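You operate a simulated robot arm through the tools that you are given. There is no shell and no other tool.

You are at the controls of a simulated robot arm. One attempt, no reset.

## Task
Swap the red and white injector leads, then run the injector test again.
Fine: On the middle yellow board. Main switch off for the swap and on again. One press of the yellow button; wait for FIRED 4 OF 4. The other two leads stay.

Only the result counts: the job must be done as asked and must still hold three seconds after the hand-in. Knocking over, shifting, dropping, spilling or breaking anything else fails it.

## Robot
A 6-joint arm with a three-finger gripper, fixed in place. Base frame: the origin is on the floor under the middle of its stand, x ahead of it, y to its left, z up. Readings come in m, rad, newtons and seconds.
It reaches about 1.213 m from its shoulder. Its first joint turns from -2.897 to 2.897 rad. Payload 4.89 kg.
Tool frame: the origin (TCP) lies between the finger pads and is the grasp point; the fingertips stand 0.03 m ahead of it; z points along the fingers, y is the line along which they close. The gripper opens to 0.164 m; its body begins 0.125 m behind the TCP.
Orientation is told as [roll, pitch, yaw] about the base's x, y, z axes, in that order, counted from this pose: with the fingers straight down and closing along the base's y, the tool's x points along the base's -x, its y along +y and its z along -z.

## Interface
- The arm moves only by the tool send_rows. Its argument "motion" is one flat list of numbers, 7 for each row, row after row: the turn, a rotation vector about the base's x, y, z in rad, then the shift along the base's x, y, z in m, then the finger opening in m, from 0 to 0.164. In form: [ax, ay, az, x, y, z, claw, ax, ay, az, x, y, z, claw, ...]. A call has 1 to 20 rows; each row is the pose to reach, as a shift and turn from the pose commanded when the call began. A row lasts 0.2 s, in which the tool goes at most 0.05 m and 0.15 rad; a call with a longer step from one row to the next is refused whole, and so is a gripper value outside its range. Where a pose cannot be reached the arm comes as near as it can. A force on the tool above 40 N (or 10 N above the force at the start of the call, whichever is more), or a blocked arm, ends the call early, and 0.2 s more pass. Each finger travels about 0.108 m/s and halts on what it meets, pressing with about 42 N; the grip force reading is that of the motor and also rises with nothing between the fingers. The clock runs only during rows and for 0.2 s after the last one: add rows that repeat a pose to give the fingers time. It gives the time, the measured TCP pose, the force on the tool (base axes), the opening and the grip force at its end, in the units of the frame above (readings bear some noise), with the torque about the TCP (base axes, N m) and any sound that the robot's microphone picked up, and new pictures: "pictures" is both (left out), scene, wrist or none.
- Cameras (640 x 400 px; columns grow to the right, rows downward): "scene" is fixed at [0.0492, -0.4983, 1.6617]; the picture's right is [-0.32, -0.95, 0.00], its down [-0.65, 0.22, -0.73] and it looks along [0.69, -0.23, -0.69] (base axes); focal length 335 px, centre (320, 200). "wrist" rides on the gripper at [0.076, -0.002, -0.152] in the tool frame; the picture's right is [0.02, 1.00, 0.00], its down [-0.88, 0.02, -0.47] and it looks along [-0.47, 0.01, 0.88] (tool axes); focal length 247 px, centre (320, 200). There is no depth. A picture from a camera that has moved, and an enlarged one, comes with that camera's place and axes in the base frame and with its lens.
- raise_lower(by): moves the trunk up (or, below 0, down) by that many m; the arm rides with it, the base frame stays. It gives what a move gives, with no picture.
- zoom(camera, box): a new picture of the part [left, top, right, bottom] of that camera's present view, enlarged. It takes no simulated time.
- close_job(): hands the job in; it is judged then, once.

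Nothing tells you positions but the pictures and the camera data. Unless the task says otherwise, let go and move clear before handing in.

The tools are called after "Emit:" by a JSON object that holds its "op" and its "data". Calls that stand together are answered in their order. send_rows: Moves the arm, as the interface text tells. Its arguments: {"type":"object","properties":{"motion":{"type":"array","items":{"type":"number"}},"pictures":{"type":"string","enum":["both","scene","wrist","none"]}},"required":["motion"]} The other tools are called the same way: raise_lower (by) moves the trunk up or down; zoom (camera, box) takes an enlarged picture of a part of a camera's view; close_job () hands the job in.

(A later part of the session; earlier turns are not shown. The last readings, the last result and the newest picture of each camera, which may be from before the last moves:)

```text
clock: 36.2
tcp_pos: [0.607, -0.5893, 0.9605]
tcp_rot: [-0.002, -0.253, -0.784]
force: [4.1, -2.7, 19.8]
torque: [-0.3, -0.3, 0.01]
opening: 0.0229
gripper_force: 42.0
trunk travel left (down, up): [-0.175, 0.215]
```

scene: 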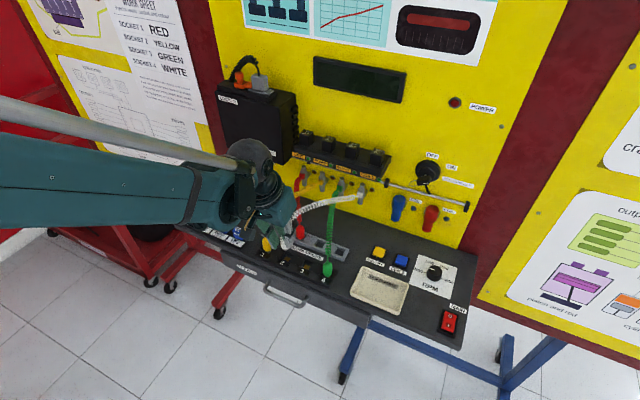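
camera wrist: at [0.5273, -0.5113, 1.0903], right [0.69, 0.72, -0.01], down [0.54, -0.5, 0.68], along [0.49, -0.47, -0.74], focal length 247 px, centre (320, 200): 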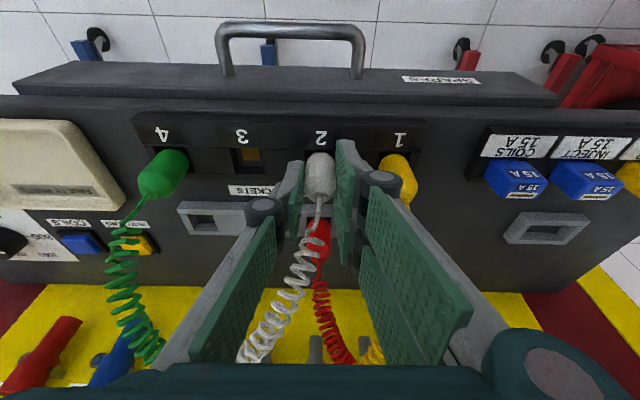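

White is seated firmly on its contact. Easing off and releasing.

Emit:
{"op": "send_rows", "data": {"motion": [0, 0, 0, 0, 0, 0.0005, 0.012, 0, 0, 0, 0, 0, 0.0008, 0.02, 0, 0, 0, 0, 0, 0.0008, 0.028, 0, 0, 0, 0, 0, 0.0008, 0.036, 0, 0, 0, 0, 0, 0.0008, 0.038, 0, 0, 0, 0, 0, 0.0008, 0.038], "pictures": "wrist"}}

Emit:
{"op": "zoom", "data": {"camera": "wrist", "box": [230, 100, 410, 225]}}

```text
clock: 37.6
tcp_pos: [0.6076, -0.5906, 0.9588]
tcp_rot: [-0.003, -0.252, -0.784]
force: [-1.5, 0.1, -0.2]
torque: [0.01, 0.02, 0.0]
opening: 0.0382
gripper_force: 0.1
trunk travel left (down, up): [-0.175, 0.215]
camera wrist: at [0.5271, -0.5112, 1.0883], right [0.69, 0.72, -0.01], down [0.54, -0.5, 0.68], along [0.48, -0.47, -0.74], focal length 247 px, centre (320, 200)
```

wrist: 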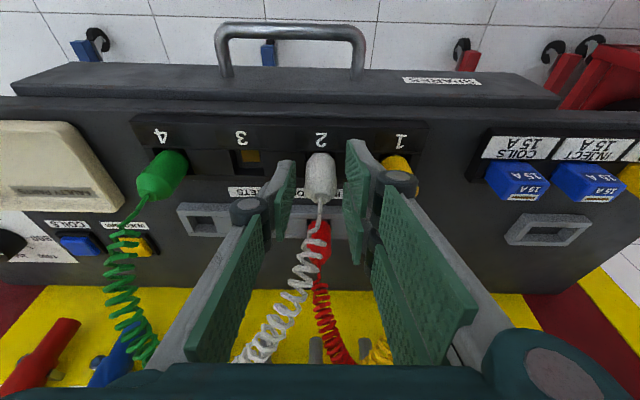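

```text
3.20 times, centred on (320, 162) of wrist
camera zoom: at [0.5271, -0.5112, 1.0883], right [0.69, 0.72, -0.01], down [0.54, -0.5, 0.68], along [0.48, -0.47, -0.74], focal length 790 px, centre (320, 320)
```

zoom: 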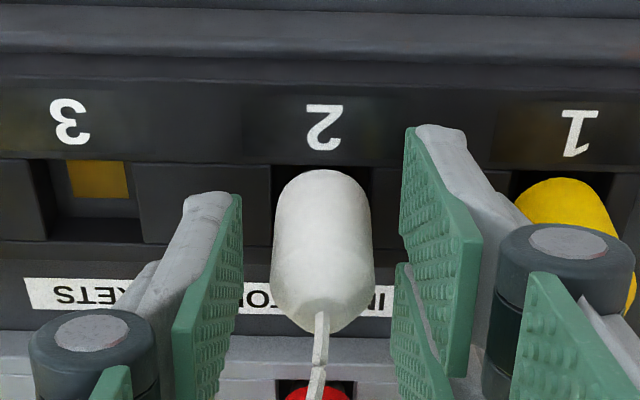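

White stands in socket 2. I'll lift off and go back over the parked red plug.

Emit:
{"op": "send_rows", "data": {"motion": [0, 0, 0, 0, 0, 0.02, 0.038, 0, 0, 0, 0, 0, 0.05, 0.04, 0, 0, 0, 0, 0, 0.085, 0.04, 0, 0, 0, 0.019, -0.019, 0.085, 0.04, 0, 0, 0, 0.038, -0.038, 0.085, 0.04, 0, 0, 0, 0.0573, -0.0573, 0.085, 0.04, 0, 0, 0, 0.0573, -0.0573, 0.06, 0.04, 0, 0, 0, 0.0573, -0.0573, 0.04, 0.04, 0, 0, 0, 0.0573, -0.0573, 0.04, 0.04], "pictures": "both"}}

Emit:
{"op": "zoom", "data": {"camera": "wrist", "box": [220, 20, 420, 225]}}

Emit:
{"op": "zoom", "data": {"camera": "scene", "box": [240, 170, 380, 290]}}

```text
clock: 39.6
tcp_pos: [0.665, -0.6454, 0.9985]
tcp_rot: [-0.003, -0.25, -0.783]
force: [-0.5, -0.3, -0.2]
torque: [0.0, 0.02, 0.01]
opening: 0.0402
gripper_force: 0.1
trunk travel left (down, up): [-0.175, 0.215]
camera wrist: at [0.5846, -0.5685, 1.128], right [0.69, 0.72, -0.01], down [0.54, -0.5, 0.68], along [0.48, -0.47, -0.74], focal length 247 px, centre (320, 200)
```

scene: 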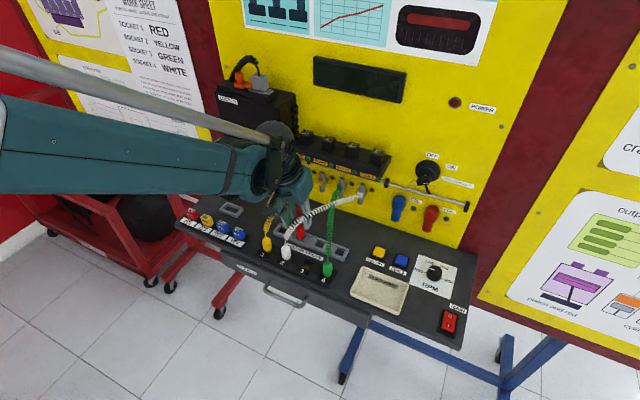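
wrist: 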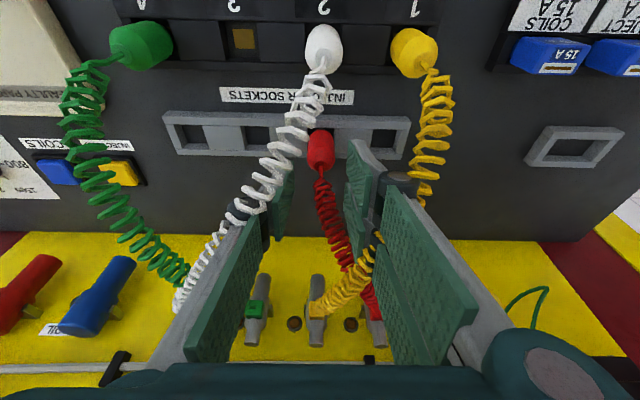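

```text
1.95 times, centred on (320, 122) of wrist
camera zoom: at [0.5846, -0.5685, 1.128], right [0.69, 0.72, -0.01], down [0.54, -0.5, 0.68], along [0.48, -0.47, -0.74], focal length 482 px, centre (320, 351)
```

zoom: 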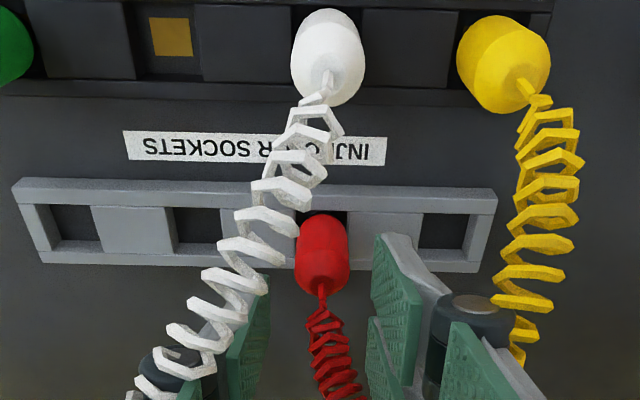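

```text
3.33 times, centred on (310, 230) of scene
camera zoom: at [0.0492, -0.4983, 1.6617], right [-0.32, -0.95, 0.0], down [-0.65, 0.22, -0.73], along [0.69, -0.23, -0.69], focal length 1118 px, centre (353, 100)
```

zoom: 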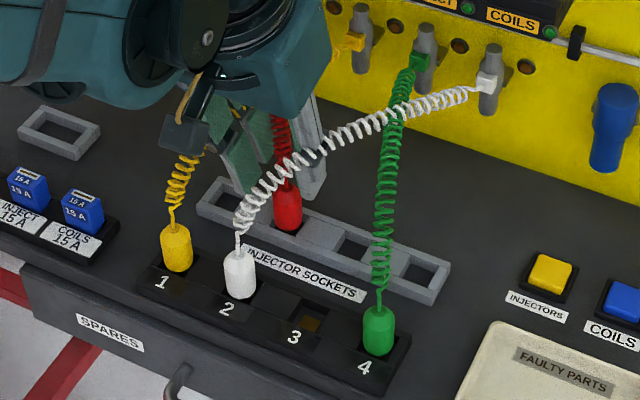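

Everything is in place and red is centred. Descending onto red, gripping, and lifting it.

Emit:
{"op": "send_rows", "data": {"motion": [0, 0, 0, 0, 0, -0.014, 0.04, 0, 0, 0, 0, 0, -0.027, 0.04, 0, 0, 0, 0, 0, -0.039, 0.04, 0, 0, 0, 0, 0, -0.039, 0.04], "pictures": "wrist"}}

Emit:
{"op": "zoom", "data": {"camera": "wrist", "box": [230, 100, 410, 225]}}

```text
clock: 40.6
tcp_pos: [0.666, -0.647, 0.9592]
tcp_rot: [-0.004, -0.252, -0.784]
force: [0.4, -0.2, 0.1]
torque: [0.02, -0.01, -0.01]
opening: 0.04
gripper_force: 0.0
trunk travel left (down, up): [-0.175, 0.215]
camera wrist: at [0.5846, -0.5687, 1.0889], right [0.69, 0.72, -0.01], down [0.54, -0.5, 0.68], along [0.48, -0.47, -0.74], focal length 247 px, centre (320, 200)
```

wrist: 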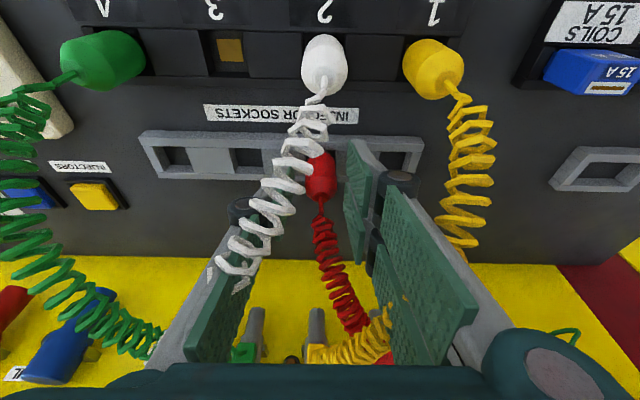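

```text
3.20 times, centred on (320, 162) of wrist
camera zoom: at [0.5846, -0.5687, 1.0889], right [0.69, 0.72, -0.01], down [0.54, -0.5, 0.68], along [0.48, -0.47, -0.74], focal length 790 px, centre (320, 320)
```

zoom: 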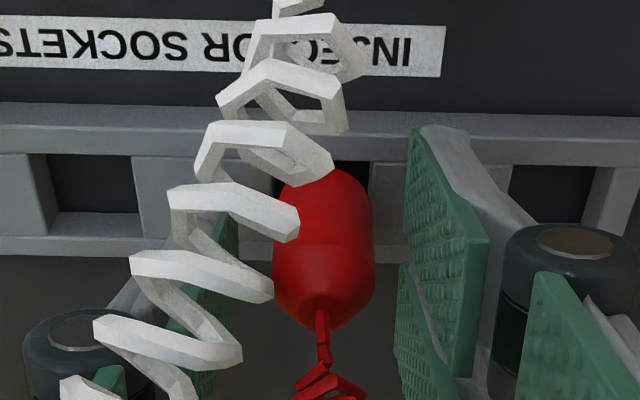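

Emit:
{"op": "send_rows", "data": {"motion": [0, 0, 0, 0, 0, 0, 0.03, 0, 0, 0, 0, 0, 0, 0.02, 0, 0, 0, 0, 0, 0, 0.012, 0, 0, 0, 0, 0, 0, 0.012, 0, 0, 0, 0, 0, 0, 0.012, 0, 0, 0, 0, 0, 0.004, 0.012, 0, 0, 0, 0, 0, 0.01, 0.012, 0, 0, 0, 0, 0, 0.02, 0.012, 0, 0, 0, 0, 0, 0.035, 0.012, 0, 0, 0, 0, 0, 0.055, 0.012, 0, 0, 0, 0, 0, 0.075, 0.012, 0, 0, 0, 0, 0, 0.075, 0.012], "pictures": "both"}}

Emit:
{"op": "zoom", "data": {"camera": "scene", "box": [240, 170, 380, 290]}}

```text
clock: 43.2
tcp_pos: [0.6648, -0.6471, 1.035]
tcp_rot: [-0.003, -0.253, -0.784]
force: [-0.2, 1.0, -1.5]
torque: [0.0, -0.02, -0.01]
opening: 0.0228
gripper_force: 42.2
trunk travel left (down, up): [-0.175, 0.215]
camera wrist: at [0.584, -0.5686, 1.1645], right [0.69, 0.72, -0.01], down [0.54, -0.5, 0.68], along [0.49, -0.47, -0.74], focal length 247 px, centre (320, 200)
```

scene: 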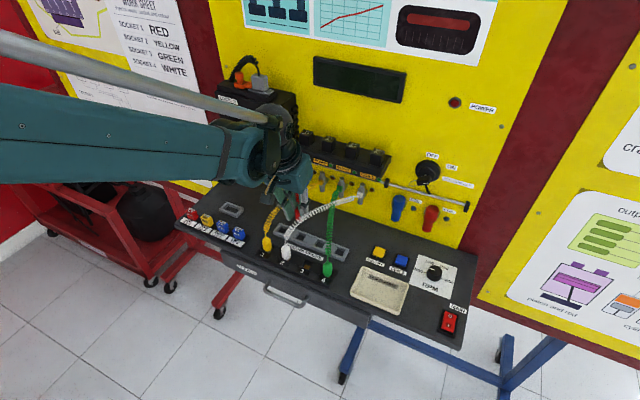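
wrist: 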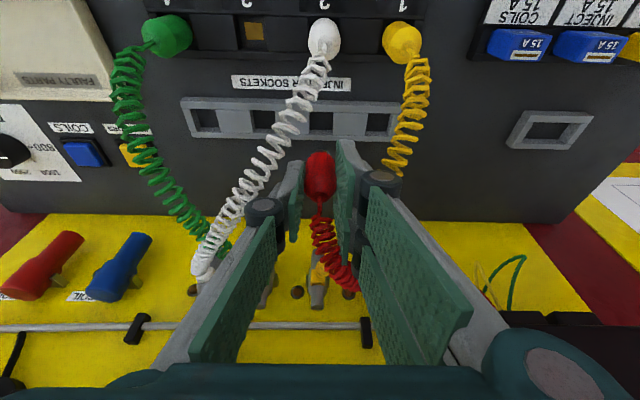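

```text
3.33 times, centred on (310, 230) of scene
camera zoom: at [0.0492, -0.4983, 1.6617], right [-0.32, -0.95, 0.0], down [-0.65, 0.22, -0.73], along [0.69, -0.23, -0.69], focal length 1118 px, centre (353, 100)
```

zoom: 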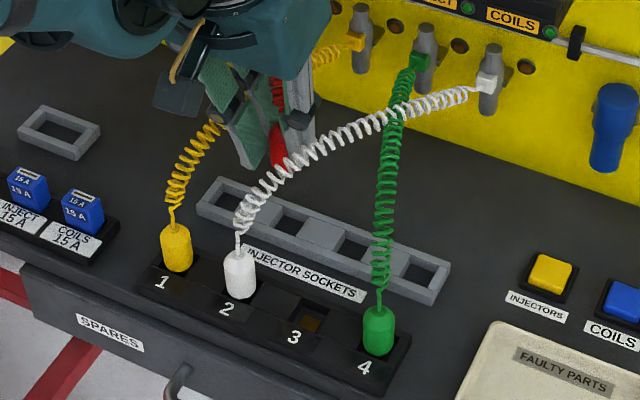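

Red is held again; carrying it over to socket 3.

Emit:
{"op": "send_rows", "data": {"motion": [0, 0, 0, 0, 0, 0.01, 0.012, 0, 0, 0, -0.0252, 0.0034, 0.01, 0.012, 0, 0, 0, -0.0504, 0.0068, 0.01, 0.012, 0, 0, 0, -0.0756, 0.0103, 0.01, 0.012, 0, 0, 0, -0.1009, 0.0137, 0.01, 0.012, 0, 0, 0, -0.1009, 0.0137, -0.01, 0.012, 0, 0, 0, -0.1009, 0.0137, -0.03, 0.012, 0, 0, 0, -0.1009, 0.0137, -0.03, 0.012], "pictures": "both"}}

Emit:
{"op": "zoom", "data": {"camera": "wrist", "box": [230, 80, 410, 215]}}

Emit:
{"op": "zoom", "data": {"camera": "scene", "box": [240, 170, 380, 290]}}

```text
clock: 45.0
tcp_pos: [0.5636, -0.6323, 1.0046]
tcp_rot: [-0.002, -0.25, -0.783]
force: [0.8, 0.3, -0.3]
torque: [0.05, 0.0, 0.03]
opening: 0.0228
gripper_force: 41.8
trunk travel left (down, up): [-0.175, 0.215]
camera wrist: at [0.4833, -0.5544, 1.1343], right [0.69, 0.72, -0.01], down [0.54, -0.5, 0.68], along [0.48, -0.47, -0.74], focal length 247 px, centre (320, 200)
```

scene: 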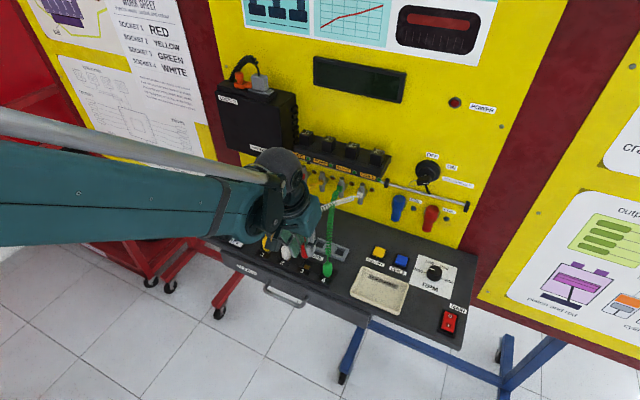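
wrist: 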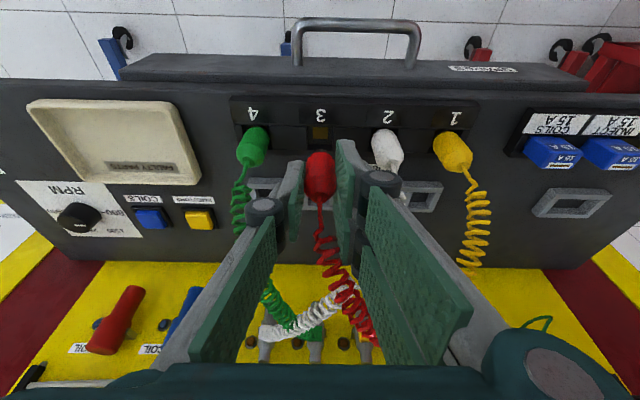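

```text
2.96 times, centred on (320, 148) of wrist
camera zoom: at [0.4833, -0.5544, 1.1343], right [0.69, 0.72, -0.01], down [0.54, -0.5, 0.68], along [0.48, -0.47, -0.74], focal length 732 px, centre (320, 356)
```

zoom: 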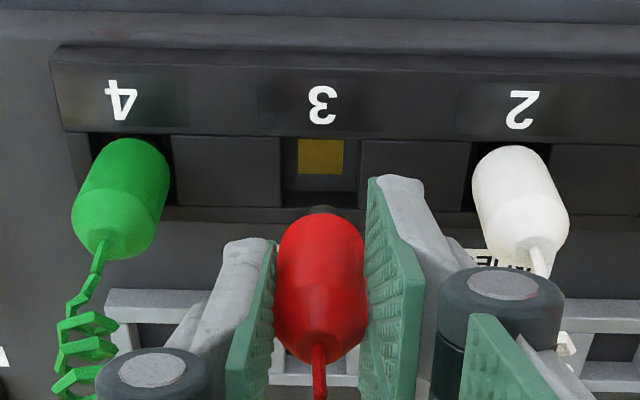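

```text
3.33 times, centred on (310, 230) of scene
camera zoom: at [0.0492, -0.4983, 1.6617], right [-0.32, -0.95, 0.0], down [-0.65, 0.22, -0.73], along [0.69, -0.23, -0.69], focal length 1118 px, centre (353, 100)
```

zoom: 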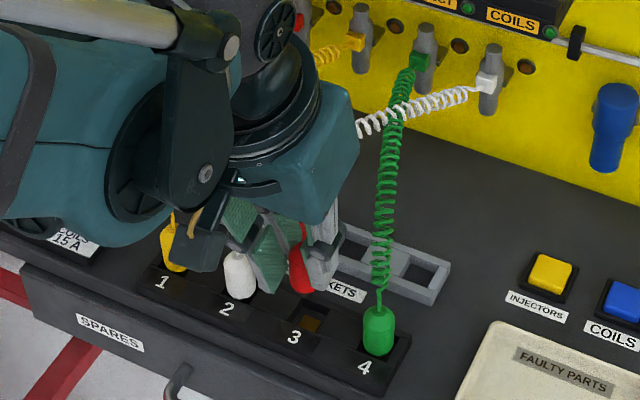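

Red is aligned over socket 3's pad. Lowering in steps.

Emit:
{"op": "send_rows", "data": {"motion": [0, 0, 0, 0, 0, -0.015, 0.012, 0, 0, 0, 0, 0, -0.026, 0.012, 0, 0, 0, 0, 0, -0.033, 0.012, 0, 0, 0, 0, 0, -0.038, 0.012, 0, 0, 0, 0, 0, -0.042, 0.012, 0, 0, 0, 0, 0, -0.044, 0.012], "pictures": "wrist"}}

Emit:
{"op": "zoom", "data": {"camera": "wrist", "box": [230, 100, 410, 225]}}

```text
clock: 46.4
tcp_pos: [0.5632, -0.6322, 0.961]
tcp_rot: [-0.003, -0.25, -0.784]
force: [0.1, -1.4, -0.4]
torque: [0.02, 0.03, 0.02]
opening: 0.0231
gripper_force: 41.9
trunk travel left (down, up): [-0.175, 0.215]
camera wrist: at [0.4835, -0.5548, 1.0902], right [0.69, 0.72, -0.01], down [0.54, -0.5, 0.68], along [0.49, -0.47, -0.74], focal length 247 px, centre (320, 200)
```

wrist: 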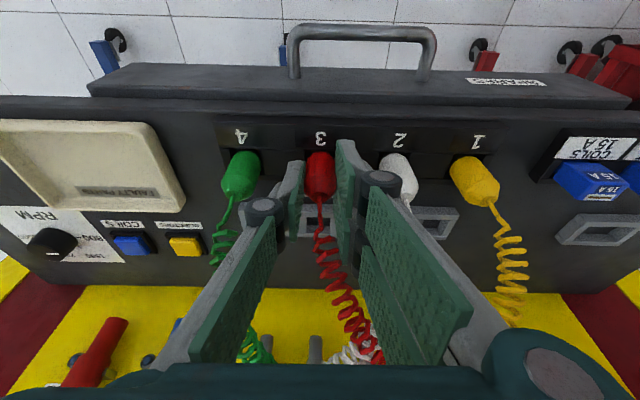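

```text
3.20 times, centred on (320, 162) of wrist
camera zoom: at [0.4835, -0.5548, 1.0902], right [0.69, 0.72, -0.01], down [0.54, -0.5, 0.68], along [0.49, -0.47, -0.74], focal length 790 px, centre (320, 320)
```

zoom: 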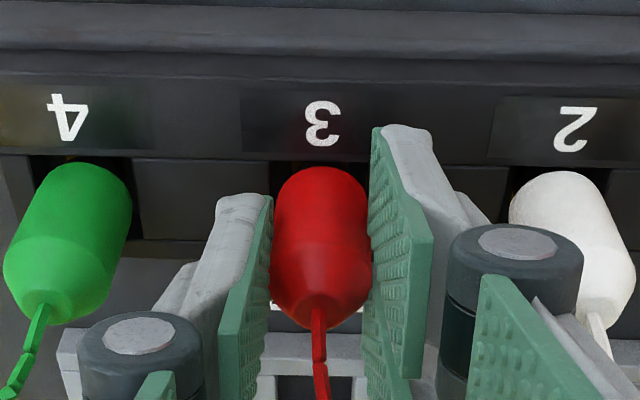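

Emit:
{"op": "send_rows", "data": {"motion": [0, 0, 0, 0, 0, -0.001, 0.012, 0, 0, 0, 0, 0, -0.0018, 0.012, 0, 0, 0, 0, 0, -0.0018, 0.012], "pictures": "none"}}

```text
clock: 47.2
tcp_pos: [0.5649, -0.6327, 0.9594]
tcp_rot: [-0.003, -0.252, -0.784]
force: [0.0, -2.0, 7.1]
torque: [-0.18, -0.01, -0.01]
opening: 0.0227
gripper_force: 41.6
trunk travel left (down, up): [-0.175, 0.215]
```

Emit:
{"op": "send_rows", "data": {"motion": [0, 0, 0, 0, 0, -0.0009, 0.012, 0, 0, 0, 0, 0, -0.0009, 0.012], "pictures": "none"}}

```text
clock: 47.8
tcp_pos: [0.5649, -0.6323, 0.9607]
tcp_rot: [-0.004, -0.253, -0.784]
force: [1.9, -3.0, 22.1]
torque: [-0.33, -0.2, 0.0]
opening: 0.0226
gripper_force: 41.7
trunk travel left (down, up): [-0.175, 0.215]
```

Red is seated (22 N). Easing off and releasing.

Emit:
{"op": "send_rows", "data": {"motion": [0, 0, 0, 0, 0, 0.0005, 0.012, 0, 0, 0, 0, 0, 0.0008, 0.02, 0, 0, 0, 0, 0, 0.0008, 0.028, 0, 0, 0, 0, 0, 0.0008, 0.036, 0, 0, 0, 0, 0, 0.0008, 0.038, 0, 0, 0, 0, 0, 0.0008, 0.038, 0, 0, 0, 0, 0, 0.03, 0.038, 0, 0, 0, 0, 0, 0.065, 0.04, 0, 0, 0, 0, 0, 0.1, 0.04, 0, 0, 0, -0.03, 0.03, 0.12, 0.04, 0, 0, 0, -0.06, 0.06, 0.13, 0.04, 0, 0, 0, -0.06, 0.06, 0.13, 0.04], "pictures": "both"}}

Emit:
{"op": "zoom", "data": {"camera": "wrist", "box": [200, 90, 400, 220]}}

Emit:
{"op": "zoom", "data": {"camera": "scene", "box": [240, 170, 380, 290]}}

```text
clock: 50.4
tcp_pos: [0.5034, -0.5714, 1.0889]
tcp_rot: [-0.003, -0.251, -0.784]
force: [-1.0, 0.9, 0.4]
torque: [-0.09, -0.1, 0.0]
opening: 0.0401
gripper_force: 0.0
trunk travel left (down, up): [-0.175, 0.215]
camera wrist: at [0.4229, -0.4939, 1.2183], right [0.69, 0.72, -0.01], down [0.54, -0.5, 0.68], along [0.49, -0.47, -0.74], focal length 247 px, centre (320, 200)
```

scene: 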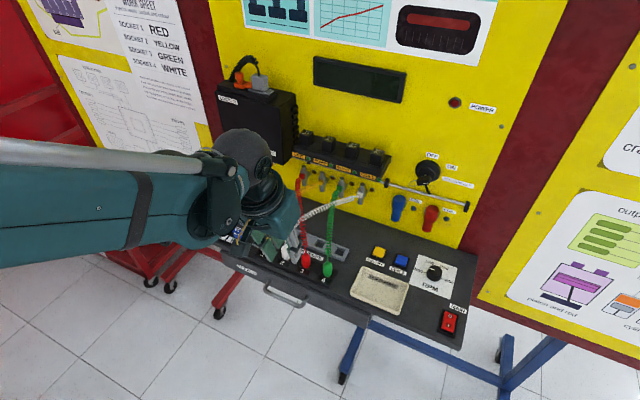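
wrist: 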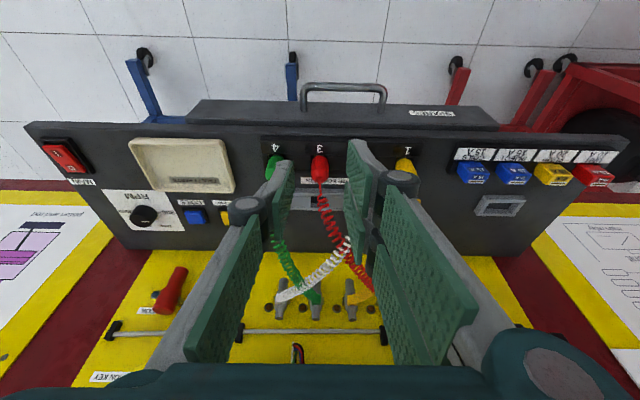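

```text
3.08 times, centred on (300, 155) of wrist
camera zoom: at [0.4229, -0.4939, 1.2183], right [0.69, 0.72, -0.01], down [0.54, -0.5, 0.68], along [0.49, -0.47, -0.74], focal length 760 px, centre (382, 338)
```

zoom: 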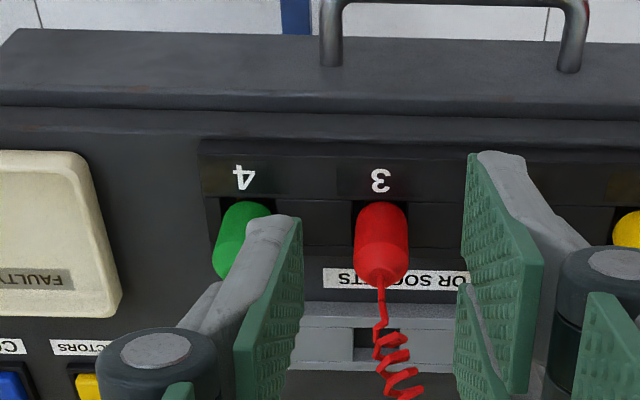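

```text
3.33 times, centred on (310, 230) of scene
camera zoom: at [0.0492, -0.4983, 1.6617], right [-0.32, -0.95, 0.0], down [-0.65, 0.22, -0.73], along [0.69, -0.23, -0.69], focal length 1118 px, centre (353, 100)
```

zoom: 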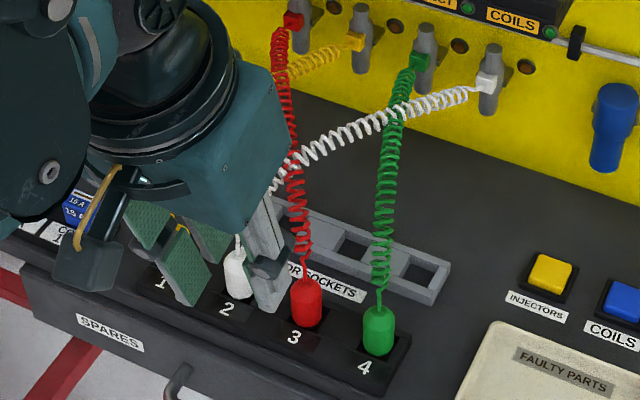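

The leads are swapped: 1 yellow, 2 white, 3 red, 4 green. Next I'll return to the main switch, this time above the I end.

Emit:
{"op": "send_rows", "data": {"motion": [0.01571, -0.02357, 0.00344, -0.02134, -0.0342, -0.0021, 0.04, 0.03142, -0.04713, 0.00689, -0.04269, -0.0684, -0.0042, 0.04, 0.04713, -0.0707, 0.01033, -0.06403, -0.1026, -0.0063, 0.04, 0.06284, -0.09427, 0.01378, -0.08538, -0.1368, -0.0084, 0.04, 0.07856, -0.11783, 0.01722, -0.10672, -0.171, -0.0104, 0.04, 0.09427, -0.1414, 0.02067, -0.12807, -0.2052, -0.0125, 0.04, 0.10998, -0.16497, 0.02411, -0.14941, -0.2394, -0.0146, 0.04, 0.12569, -0.18853, 0.02756, -0.17076, -0.2736, -0.0167, 0.04, 0.1414, -0.2121, 0.031, -0.1921, -0.3078, -0.0188, 0.04, 0.1414, -0.2121, 0.031, -0.1921, -0.3078, -0.0188, 0.04], "pictures": "both"}}

Emit:
{"op": "zoom", "data": {"camera": "wrist", "box": [220, 30, 340, 150]}}

Emit:
{"op": "zoom", "data": {"camera": "scene", "box": [240, 170, 380, 290]}}

```text
clock: 52.6
tcp_pos: [0.3124, -0.8832, 1.0697]
tcp_rot: [0.257, -0.298, -0.823]
force: [-1.0, -0.4, -0.7]
torque: [0.08, -0.05, 0.0]
opening: 0.0397
gripper_force: 0.0
trunk travel left (down, up): [-0.175, 0.215]
camera wrist: at [0.2031, -0.8254, 1.188], right [0.64, 0.73, 0.24], down [0.41, -0.59, 0.7], along [0.65, -0.35, -0.67], focal length 247 px, centre (320, 200)
```

scene: 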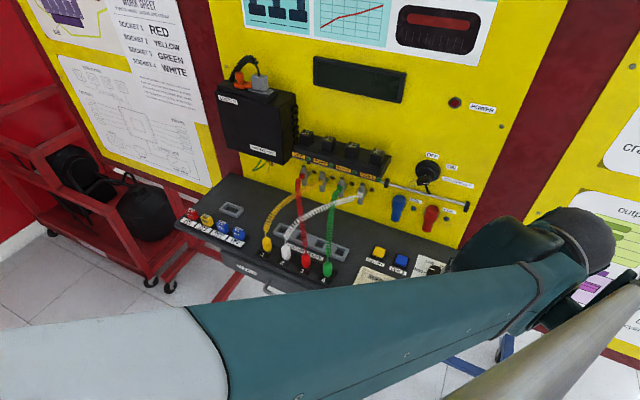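
wrist: 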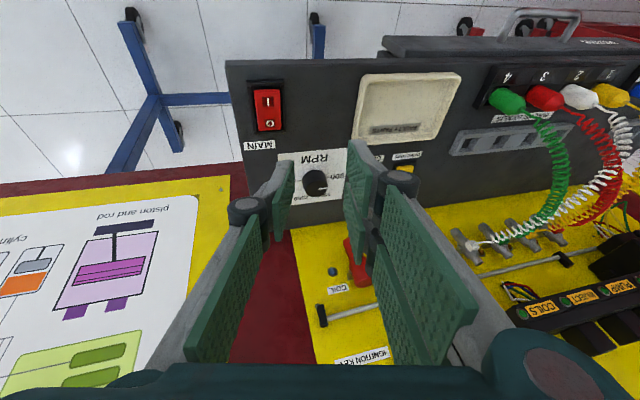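

```text
3.33 times, centred on (280, 90) of wrist
camera zoom: at [0.2031, -0.8254, 1.188], right [0.64, 0.73, 0.24], down [0.41, -0.59, 0.7], along [0.65, -0.35, -0.67], focal length 823 px, centre (453, 567)
```

zoom: 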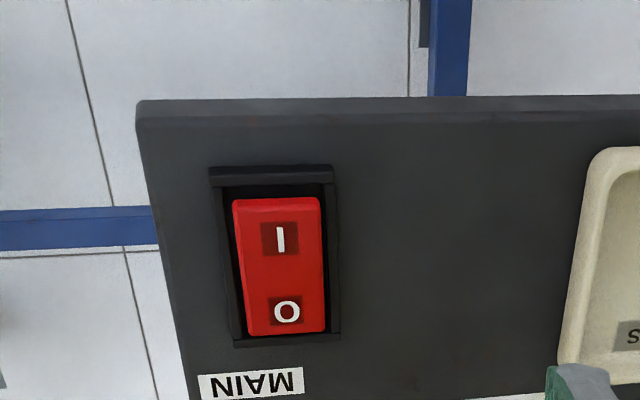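

```text
3.33 times, centred on (310, 230) of scene
camera zoom: at [0.0492, -0.4983, 1.6617], right [-0.32, -0.95, 0.0], down [-0.65, 0.22, -0.73], along [0.69, -0.23, -0.69], focal length 1118 px, centre (353, 100)
```

zoom: 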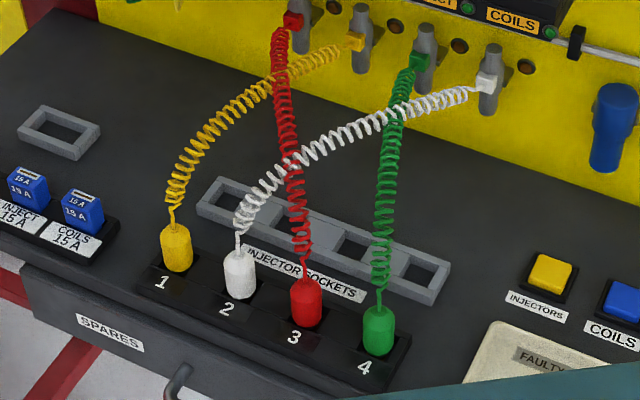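

The I mark is at D≈0.842, and the finger corner will land at 0.839, which is good. Descending toward it.

Emit:
{"op": "send_rows", "data": {"motion": [0, 0, 0, 0, 0, -0.03, 0.04, 0, 0, 0, 0, 0, -0.06, 0.04, 0, 0, 0, 0, 0, -0.085, 0.04, 0, 0, 0, 0, 0, -0.1, 0.04, 0, 0, 0, 0, 0, -0.108, 0.04, 0, 0, 0, 0, 0, -0.108, 0.04], "pictures": "both"}}

Emit:
{"op": "zoom", "data": {"camera": "wrist", "box": [230, 90, 330, 210]}}

```text
clock: 54.0
tcp_pos: [0.3123, -0.8803, 0.9619]
tcp_rot: [0.259, -0.297, -0.823]
force: [-0.2, -0.1, 0.0]
torque: [0.02, 0.03, -0.02]
opening: 0.0401
gripper_force: 0.0
trunk travel left (down, up): [-0.175, 0.215]
camera wrist: at [0.2035, -0.8235, 1.0807], right [0.64, 0.73, 0.24], down [0.41, -0.59, 0.7], along [0.65, -0.35, -0.67], focal length 247 px, centre (320, 200)
```

scene: 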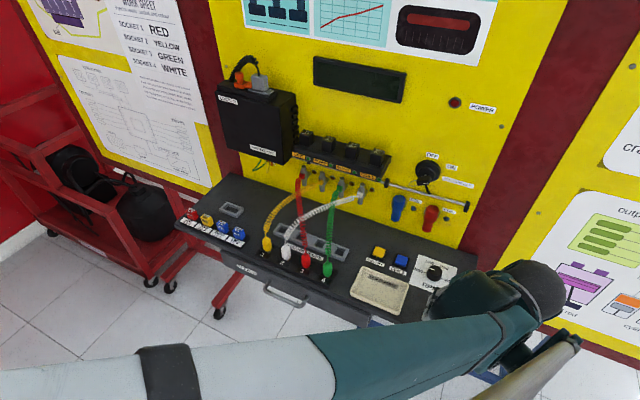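
wrist: 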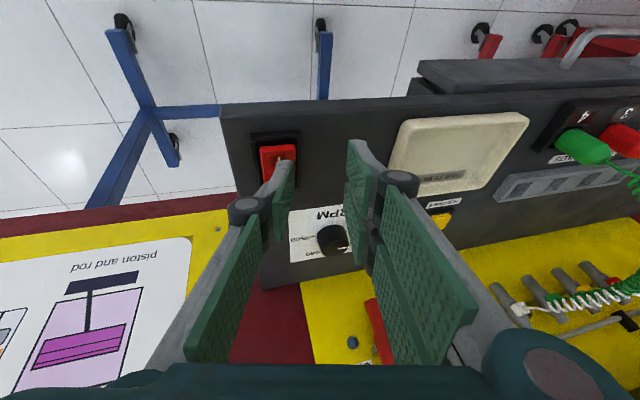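

```text
3.33 times, centred on (280, 150) of wrist
camera zoom: at [0.2035, -0.8235, 1.0807], right [0.64, 0.73, 0.24], down [0.41, -0.59, 0.7], along [0.65, -0.35, -0.67], focal length 823 px, centre (453, 367)
```

zoom: 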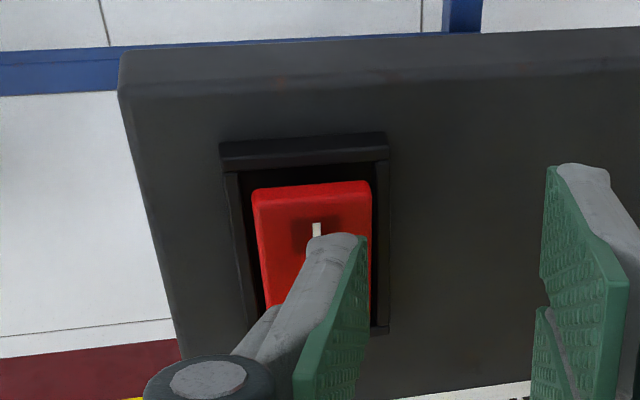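

Emit:
{"op": "send_rows", "data": {"motion": [0, 0, 0, -0.0016, 0.0016, 0, 0.04, 0, 0, 0, -0.0016, 0.0016, -0.003, 0.04, 0, 0, 0, -0.0016, 0.0016, -0.006, 0.04, 0, 0, 0, -0.0016, 0.0016, -0.008, 0.04], "pictures": "both"}}

```text
clock: 55.0
tcp_pos: [0.3107, -0.8794, 0.9523]
tcp_rot: [0.259, -0.296, -0.823]
force: [-0.4, -0.5, 0.6]
torque: [-0.01, 0.01, 0.0]
opening: 0.0399
gripper_force: 0.1
trunk travel left (down, up): [-0.175, 0.215]
camera wrist: at [0.2019, -0.8218, 1.0725], right [0.64, 0.73, 0.24], down [0.41, -0.59, 0.7], along [0.65, -0.35, -0.67], focal length 247 px, centre (320, 200)
```

scene: 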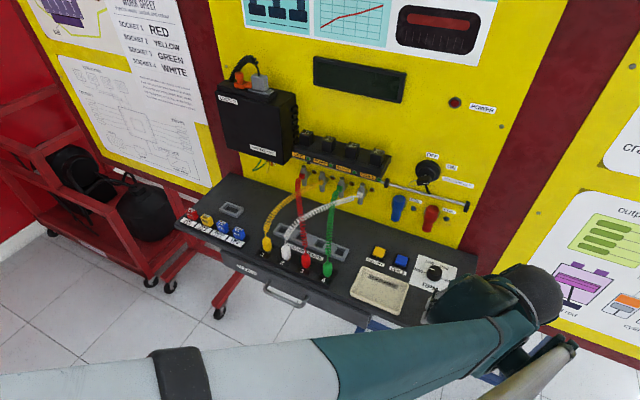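
wrist: 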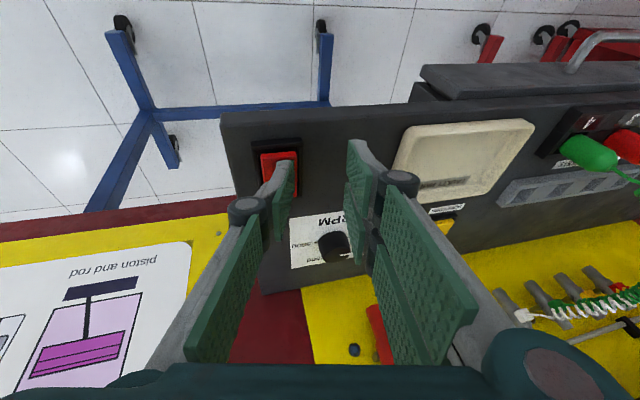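

Emit:
{"op": "send_rows", "data": {"motion": [0, 0, 0, 0, 0, -0.0015, 0.04, 0, 0, 0, 0, 0, -0.003, 0.04], "pictures": "both"}}

Emit:
{"op": "zoom", "data": {"camera": "wrist", "box": [230, 90, 330, 210]}}

```text
clock: 55.6
tcp_pos: [0.3102, -0.8789, 0.9498]
tcp_rot: [0.256, -0.296, -0.821]
force: [0.4, 0.4, -0.7]
torque: [-0.03, -0.01, 0.01]
opening: 0.0403
gripper_force: 0.1
trunk travel left (down, up): [-0.175, 0.215]
camera wrist: at [0.2019, -0.822, 1.0695], right [0.64, 0.73, 0.24], down [0.41, -0.59, 0.7], along [0.65, -0.35, -0.67], focal length 247 px, centre (320, 200)
```

scene: 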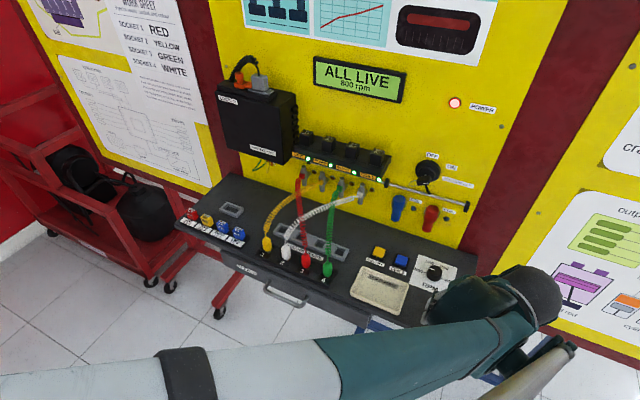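
wrist: 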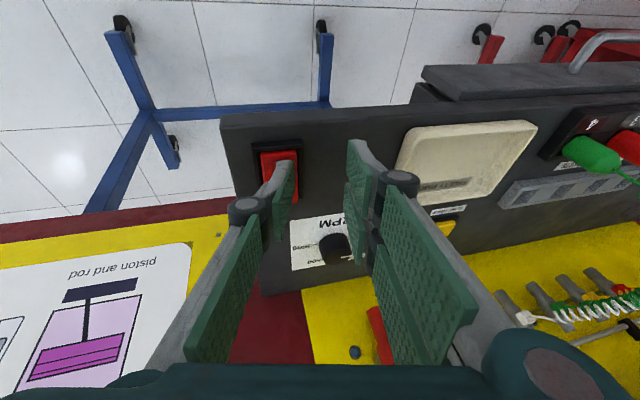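

```text
3.33 times, centred on (280, 150) of wrist
camera zoom: at [0.2019, -0.822, 1.0695], right [0.64, 0.73, 0.24], down [0.41, -0.59, 0.7], along [0.65, -0.35, -0.67], focal length 823 px, centre (453, 367)
```

zoom: 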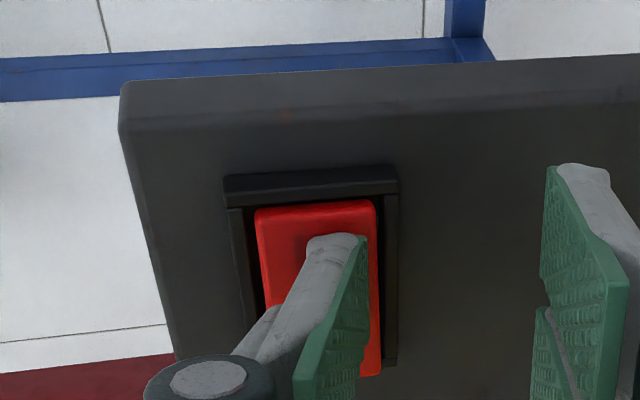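

Power is back: the display reads "ALL LIVE" and the lamps are lit. I'll lift off straight up, then move above the yellow button with a larger lean toward the robot to keep clear of the wall parts.

Emit:
{"op": "send_rows", "data": {"motion": [0, 0, 0, 0, 0, 0.01, 0.04, 0, 0, 0, 0, 0, 0.045, 0.04, 0, 0, 0, 0, 0, 0.08, 0.04, 0, 0, 0, 0, 0, 0.119, 0.04, -0.0177, -0.0413, -0.0027, 0.0356, 0.0148, 0.119, 0.04, -0.0354, -0.0825, -0.0054, 0.0713, 0.0297, 0.119, 0.04, -0.0531, -0.1238, -0.0082, 0.1069, 0.0445, 0.119, 0.04, -0.0707, -0.165, -0.0109, 0.1425, 0.0593, 0.119, 0.04, -0.0884, -0.2063, -0.0136, 0.1782, 0.0742, 0.119, 0.04, -0.1061, -0.2475, -0.0163, 0.2138, 0.089, 0.119, 0.04, -0.1061, -0.2475, -0.0163, 0.2138, 0.089, 0.119, 0.04], "pictures": "both"}}

Emit:
{"op": "zoom", "data": {"camera": "wrist", "box": [200, 50, 400, 220]}}

Emit:
{"op": "zoom", "data": {"camera": "scene", "box": [300, 20, 520, 180]}}

```text
clock: 58.0
tcp_pos: [0.5253, -0.7907, 1.0703]
tcp_rot: [0.388, -0.54, -0.892]
force: [1.4, 0.0, 0.0]
torque: [0.0, -0.03, 0.01]
opening: 0.04
gripper_force: 0.1
trunk travel left (down, up): [-0.175, 0.215]
camera wrist: at [0.3931, -0.7199, 1.1512], right [0.59, 0.75, 0.31], down [0.21, -0.51, 0.83], along [0.78, -0.43, -0.45], focal length 247 px, centre (320, 200)
```

scene: 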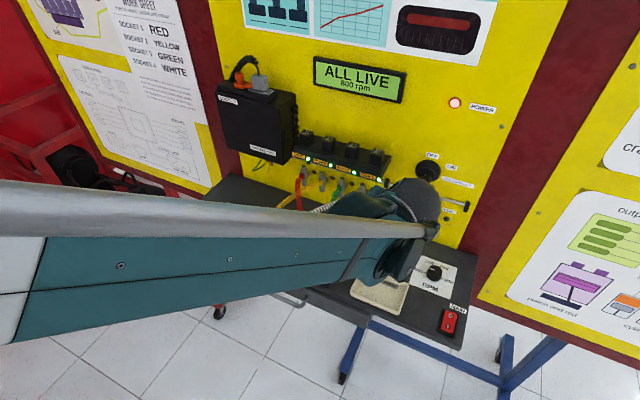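
wrist: 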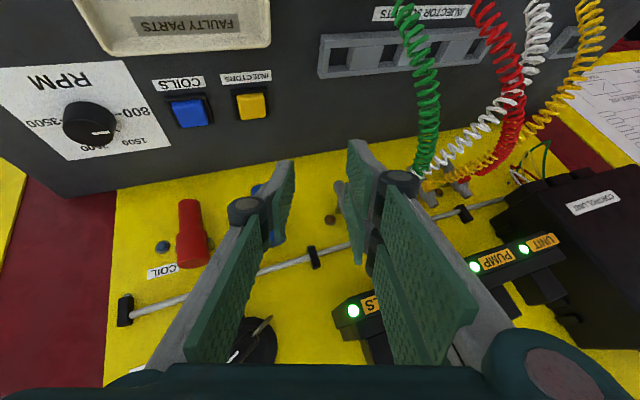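

```text
2.35 times, centred on (300, 135) of wrist
camera zoom: at [0.3931, -0.7199, 1.1512], right [0.59, 0.75, 0.31], down [0.21, -0.51, 0.83], along [0.78, -0.43, -0.45], focal length 581 px, centre (367, 353)
```

zoom: 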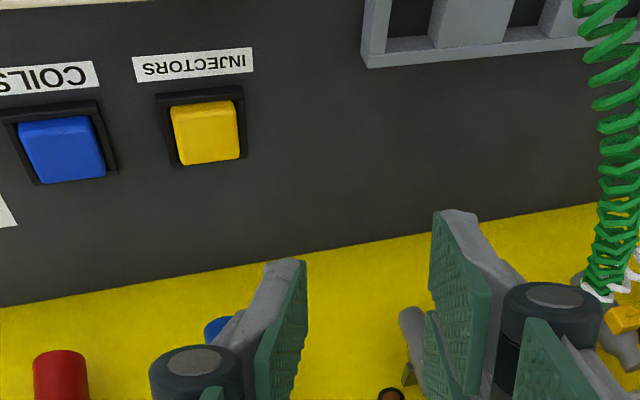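

```text
2.50 times, centred on (410, 100) of scene
camera zoom: at [0.0492, -0.4983, 1.6617], right [-0.32, -0.95, 0.0], down [-0.65, 0.22, -0.73], along [0.69, -0.23, -0.69], focal length 838 px, centre (95, 450)
```

zoom: 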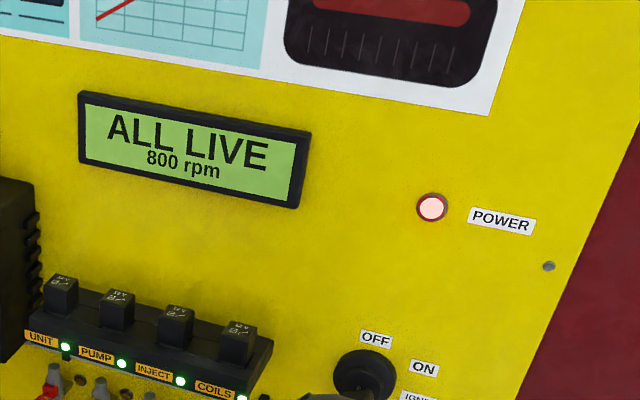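

The yellow INJECTORS button is at about D=0.971, L=−0.208. I'll move above it with the fingertip roughly 2 cm up and check.

Emit:
{"op": "send_rows", "data": {"motion": [0, 0, 0, 0.0117, -0.0138, -0.02, 0.04, 0, 0, 0, 0.0233, -0.0276, -0.04, 0.04, 0, 0, 0, 0.0233, -0.0276, -0.065, 0.04, 0, 0, 0, 0.0233, -0.0276, -0.085, 0.04, 0, 0, 0, 0.0233, -0.0276, -0.085, 0.04], "pictures": "both"}}

Emit:
{"op": "zoom", "data": {"camera": "wrist", "box": [200, 90, 360, 220]}}

```text
clock: 59.2
tcp_pos: [0.5481, -0.8185, 0.9836]
tcp_rot: [0.387, -0.539, -0.892]
force: [-0.1, -0.3, 0.3]
torque: [0.05, 0.02, 0.01]
opening: 0.0399
gripper_force: 0.0
trunk travel left (down, up): [-0.175, 0.215]
camera wrist: at [0.416, -0.747, 1.0659], right [0.59, 0.75, 0.31], down [0.21, -0.51, 0.83], along [0.78, -0.43, -0.45], focal length 247 px, centre (320, 200)
```

scene: 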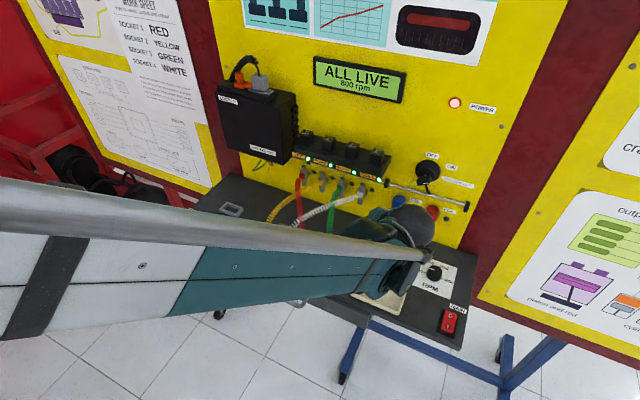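
wrist: 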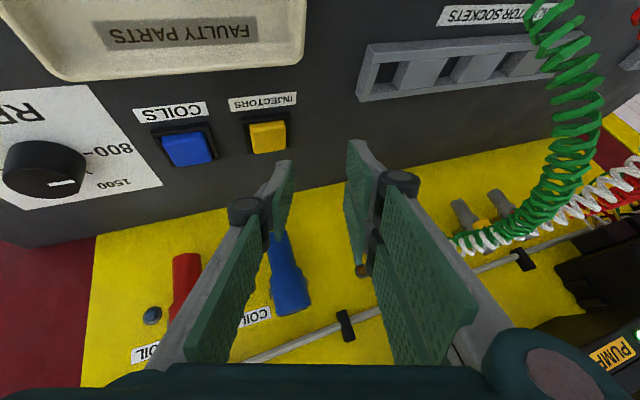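

```text
3.08 times, centred on (280, 155) of wrist
camera zoom: at [0.416, -0.747, 1.0659], right [0.59, 0.75, 0.31], down [0.21, -0.51, 0.83], along [0.78, -0.43, -0.45], focal length 760 px, centre (443, 338)
```

zoom: 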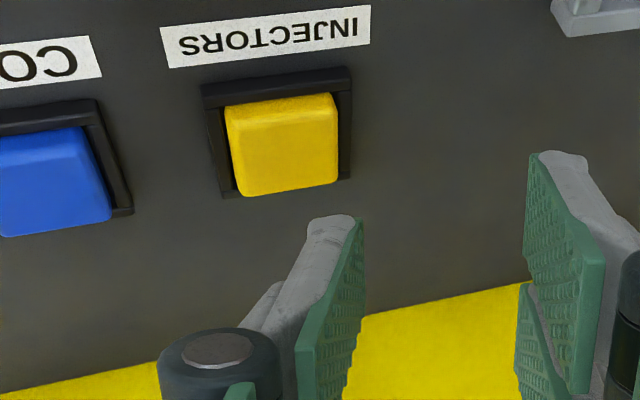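

The refined estimate puts the button top at D=0.971, L=−0.212, z=0.921. Small lateral correction, then I'll hover just above it.

Emit:
{"op": "send_rows", "data": {"motion": [0, 0, 0, -0.0021, -0.0049, -0.005, 0.04, 0, 0, 0, -0.0021, -0.0049, -0.012, 0.04, 0, 0, 0, -0.0021, -0.0049, -0.019, 0.04, 0, 0, 0, -0.0021, -0.0049, -0.019, 0.04], "pictures": "both"}}

Emit:
{"op": "zoom", "data": {"camera": "wrist", "box": [200, 90, 360, 220]}}

```text
clock: 60.2
tcp_pos: [0.5447, -0.8218, 0.9661]
tcp_rot: [0.385, -0.54, -0.891]
force: [-0.1, -0.8, -0.9]
torque: [0.04, -0.04, 0.0]
opening: 0.0397
gripper_force: 0.0
trunk travel left (down, up): [-0.175, 0.215]
camera wrist: at [0.4132, -0.7525, 1.048], right [0.59, 0.75, 0.31], down [0.21, -0.51, 0.83], along [0.78, -0.43, -0.45], focal length 247 px, centre (320, 200)
```

scene: 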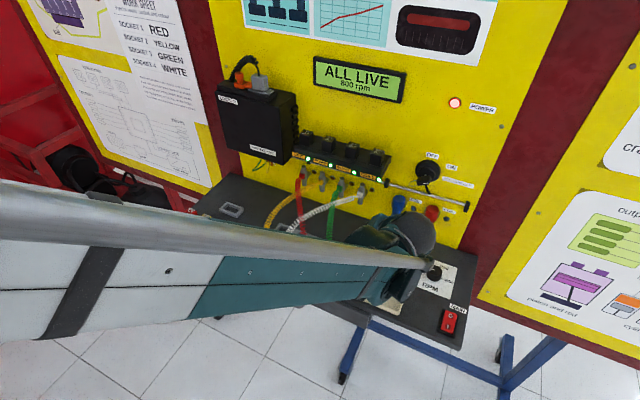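
wrist: 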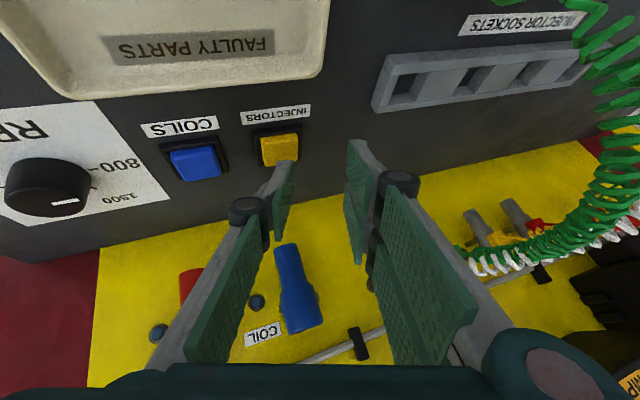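

```text
3.08 times, centred on (280, 155) of wrist
camera zoom: at [0.4132, -0.7525, 1.048], right [0.59, 0.75, 0.31], down [0.21, -0.51, 0.83], along [0.78, -0.43, -0.45], focal length 760 px, centre (443, 338)
```

zoom: 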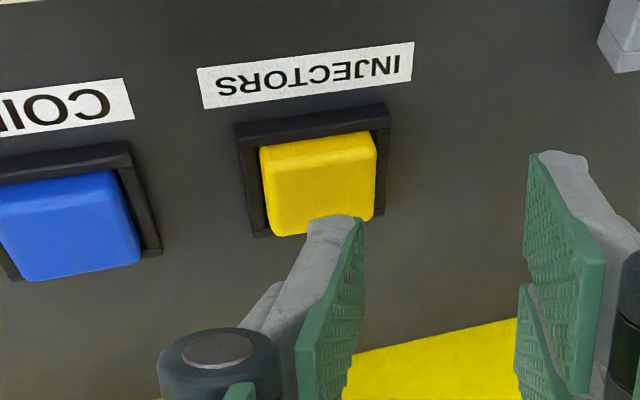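

The fingertip is converging onto the button centre. Now pressing down in small increments.

Emit:
{"op": "send_rows", "data": {"motion": [0, 0, 0, 0, 0, -0.003, 0.04, 0, 0, 0, 0, 0, -0.005, 0.04, 0, 0, 0, 0, 0, -0.007, 0.04, 0, 0, 0, 0, 0, -0.0085, 0.04], "pictures": "both"}}

Emit:
{"op": "zoom", "data": {"camera": "wrist", "box": [200, 90, 360, 220]}}

```text
clock: 61.2
tcp_pos: [0.5456, -0.8223, 0.9569]
tcp_rot: [0.387, -0.538, -0.891]
force: [-0.6, 0.1, -0.1]
torque: [0.02, 0.01, 0.01]
opening: 0.0402
gripper_force: 0.0
trunk travel left (down, up): [-0.175, 0.215]
camera wrist: at [0.4129, -0.7524, 1.039], right [0.59, 0.75, 0.31], down [0.21, -0.51, 0.83], along [0.78, -0.43, -0.45], focal length 247 px, centre (320, 200)
```

scene: 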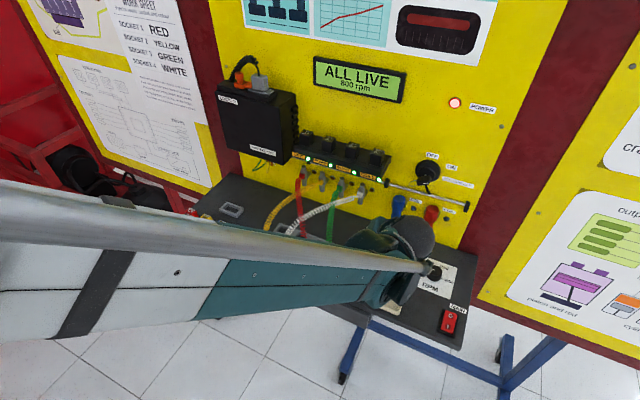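
wrist: 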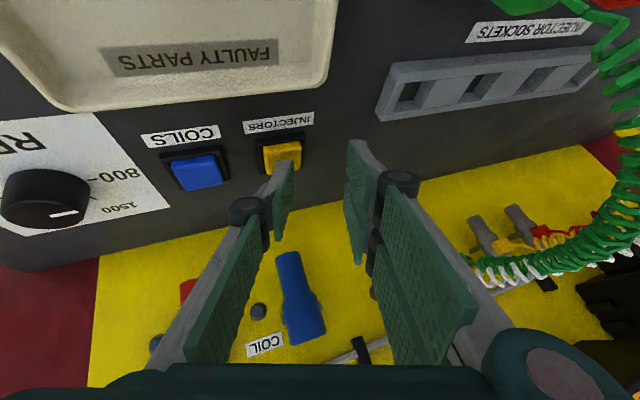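

```text
3.08 times, centred on (280, 155) of wrist
camera zoom: at [0.4129, -0.7524, 1.039], right [0.59, 0.75, 0.31], down [0.21, -0.51, 0.83], along [0.78, -0.43, -0.45], focal length 760 px, centre (443, 338)
```

zoom: 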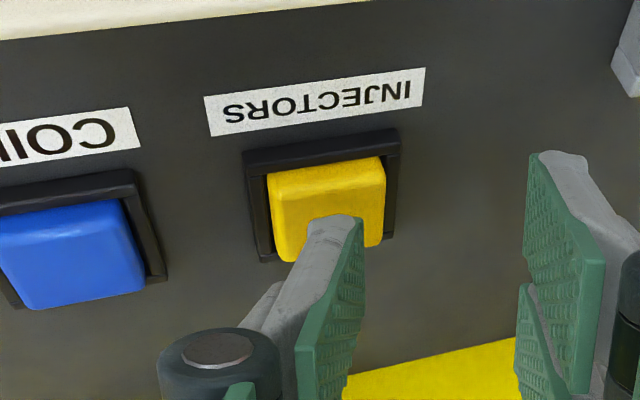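

Emit:
{"op": "send_rows", "data": {"motion": [0, 0, 0, 0, 0, -0.001, 0.04, 0, 0, 0, 0, 0, -0.002, 0.04], "pictures": "scene"}}

```text
clock: 61.8
tcp_pos: [0.5444, -0.8229, 0.9558]
tcp_rot: [0.387, -0.54, -0.892]
force: [0.0, 0.5, -0.2]
torque: [0.01, 0.0, 0.03]
opening: 0.0402
gripper_force: 0.0
trunk travel left (down, up): [-0.175, 0.215]
```

scene: 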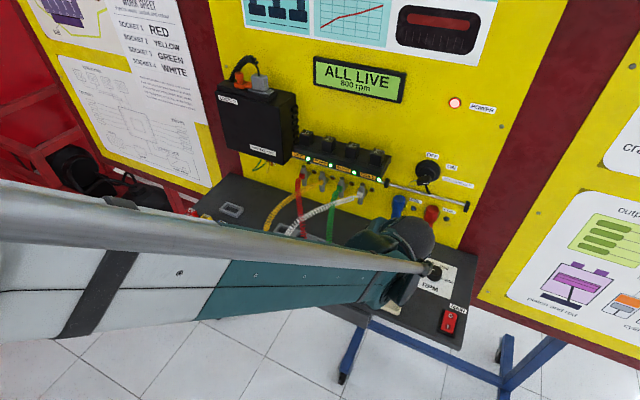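

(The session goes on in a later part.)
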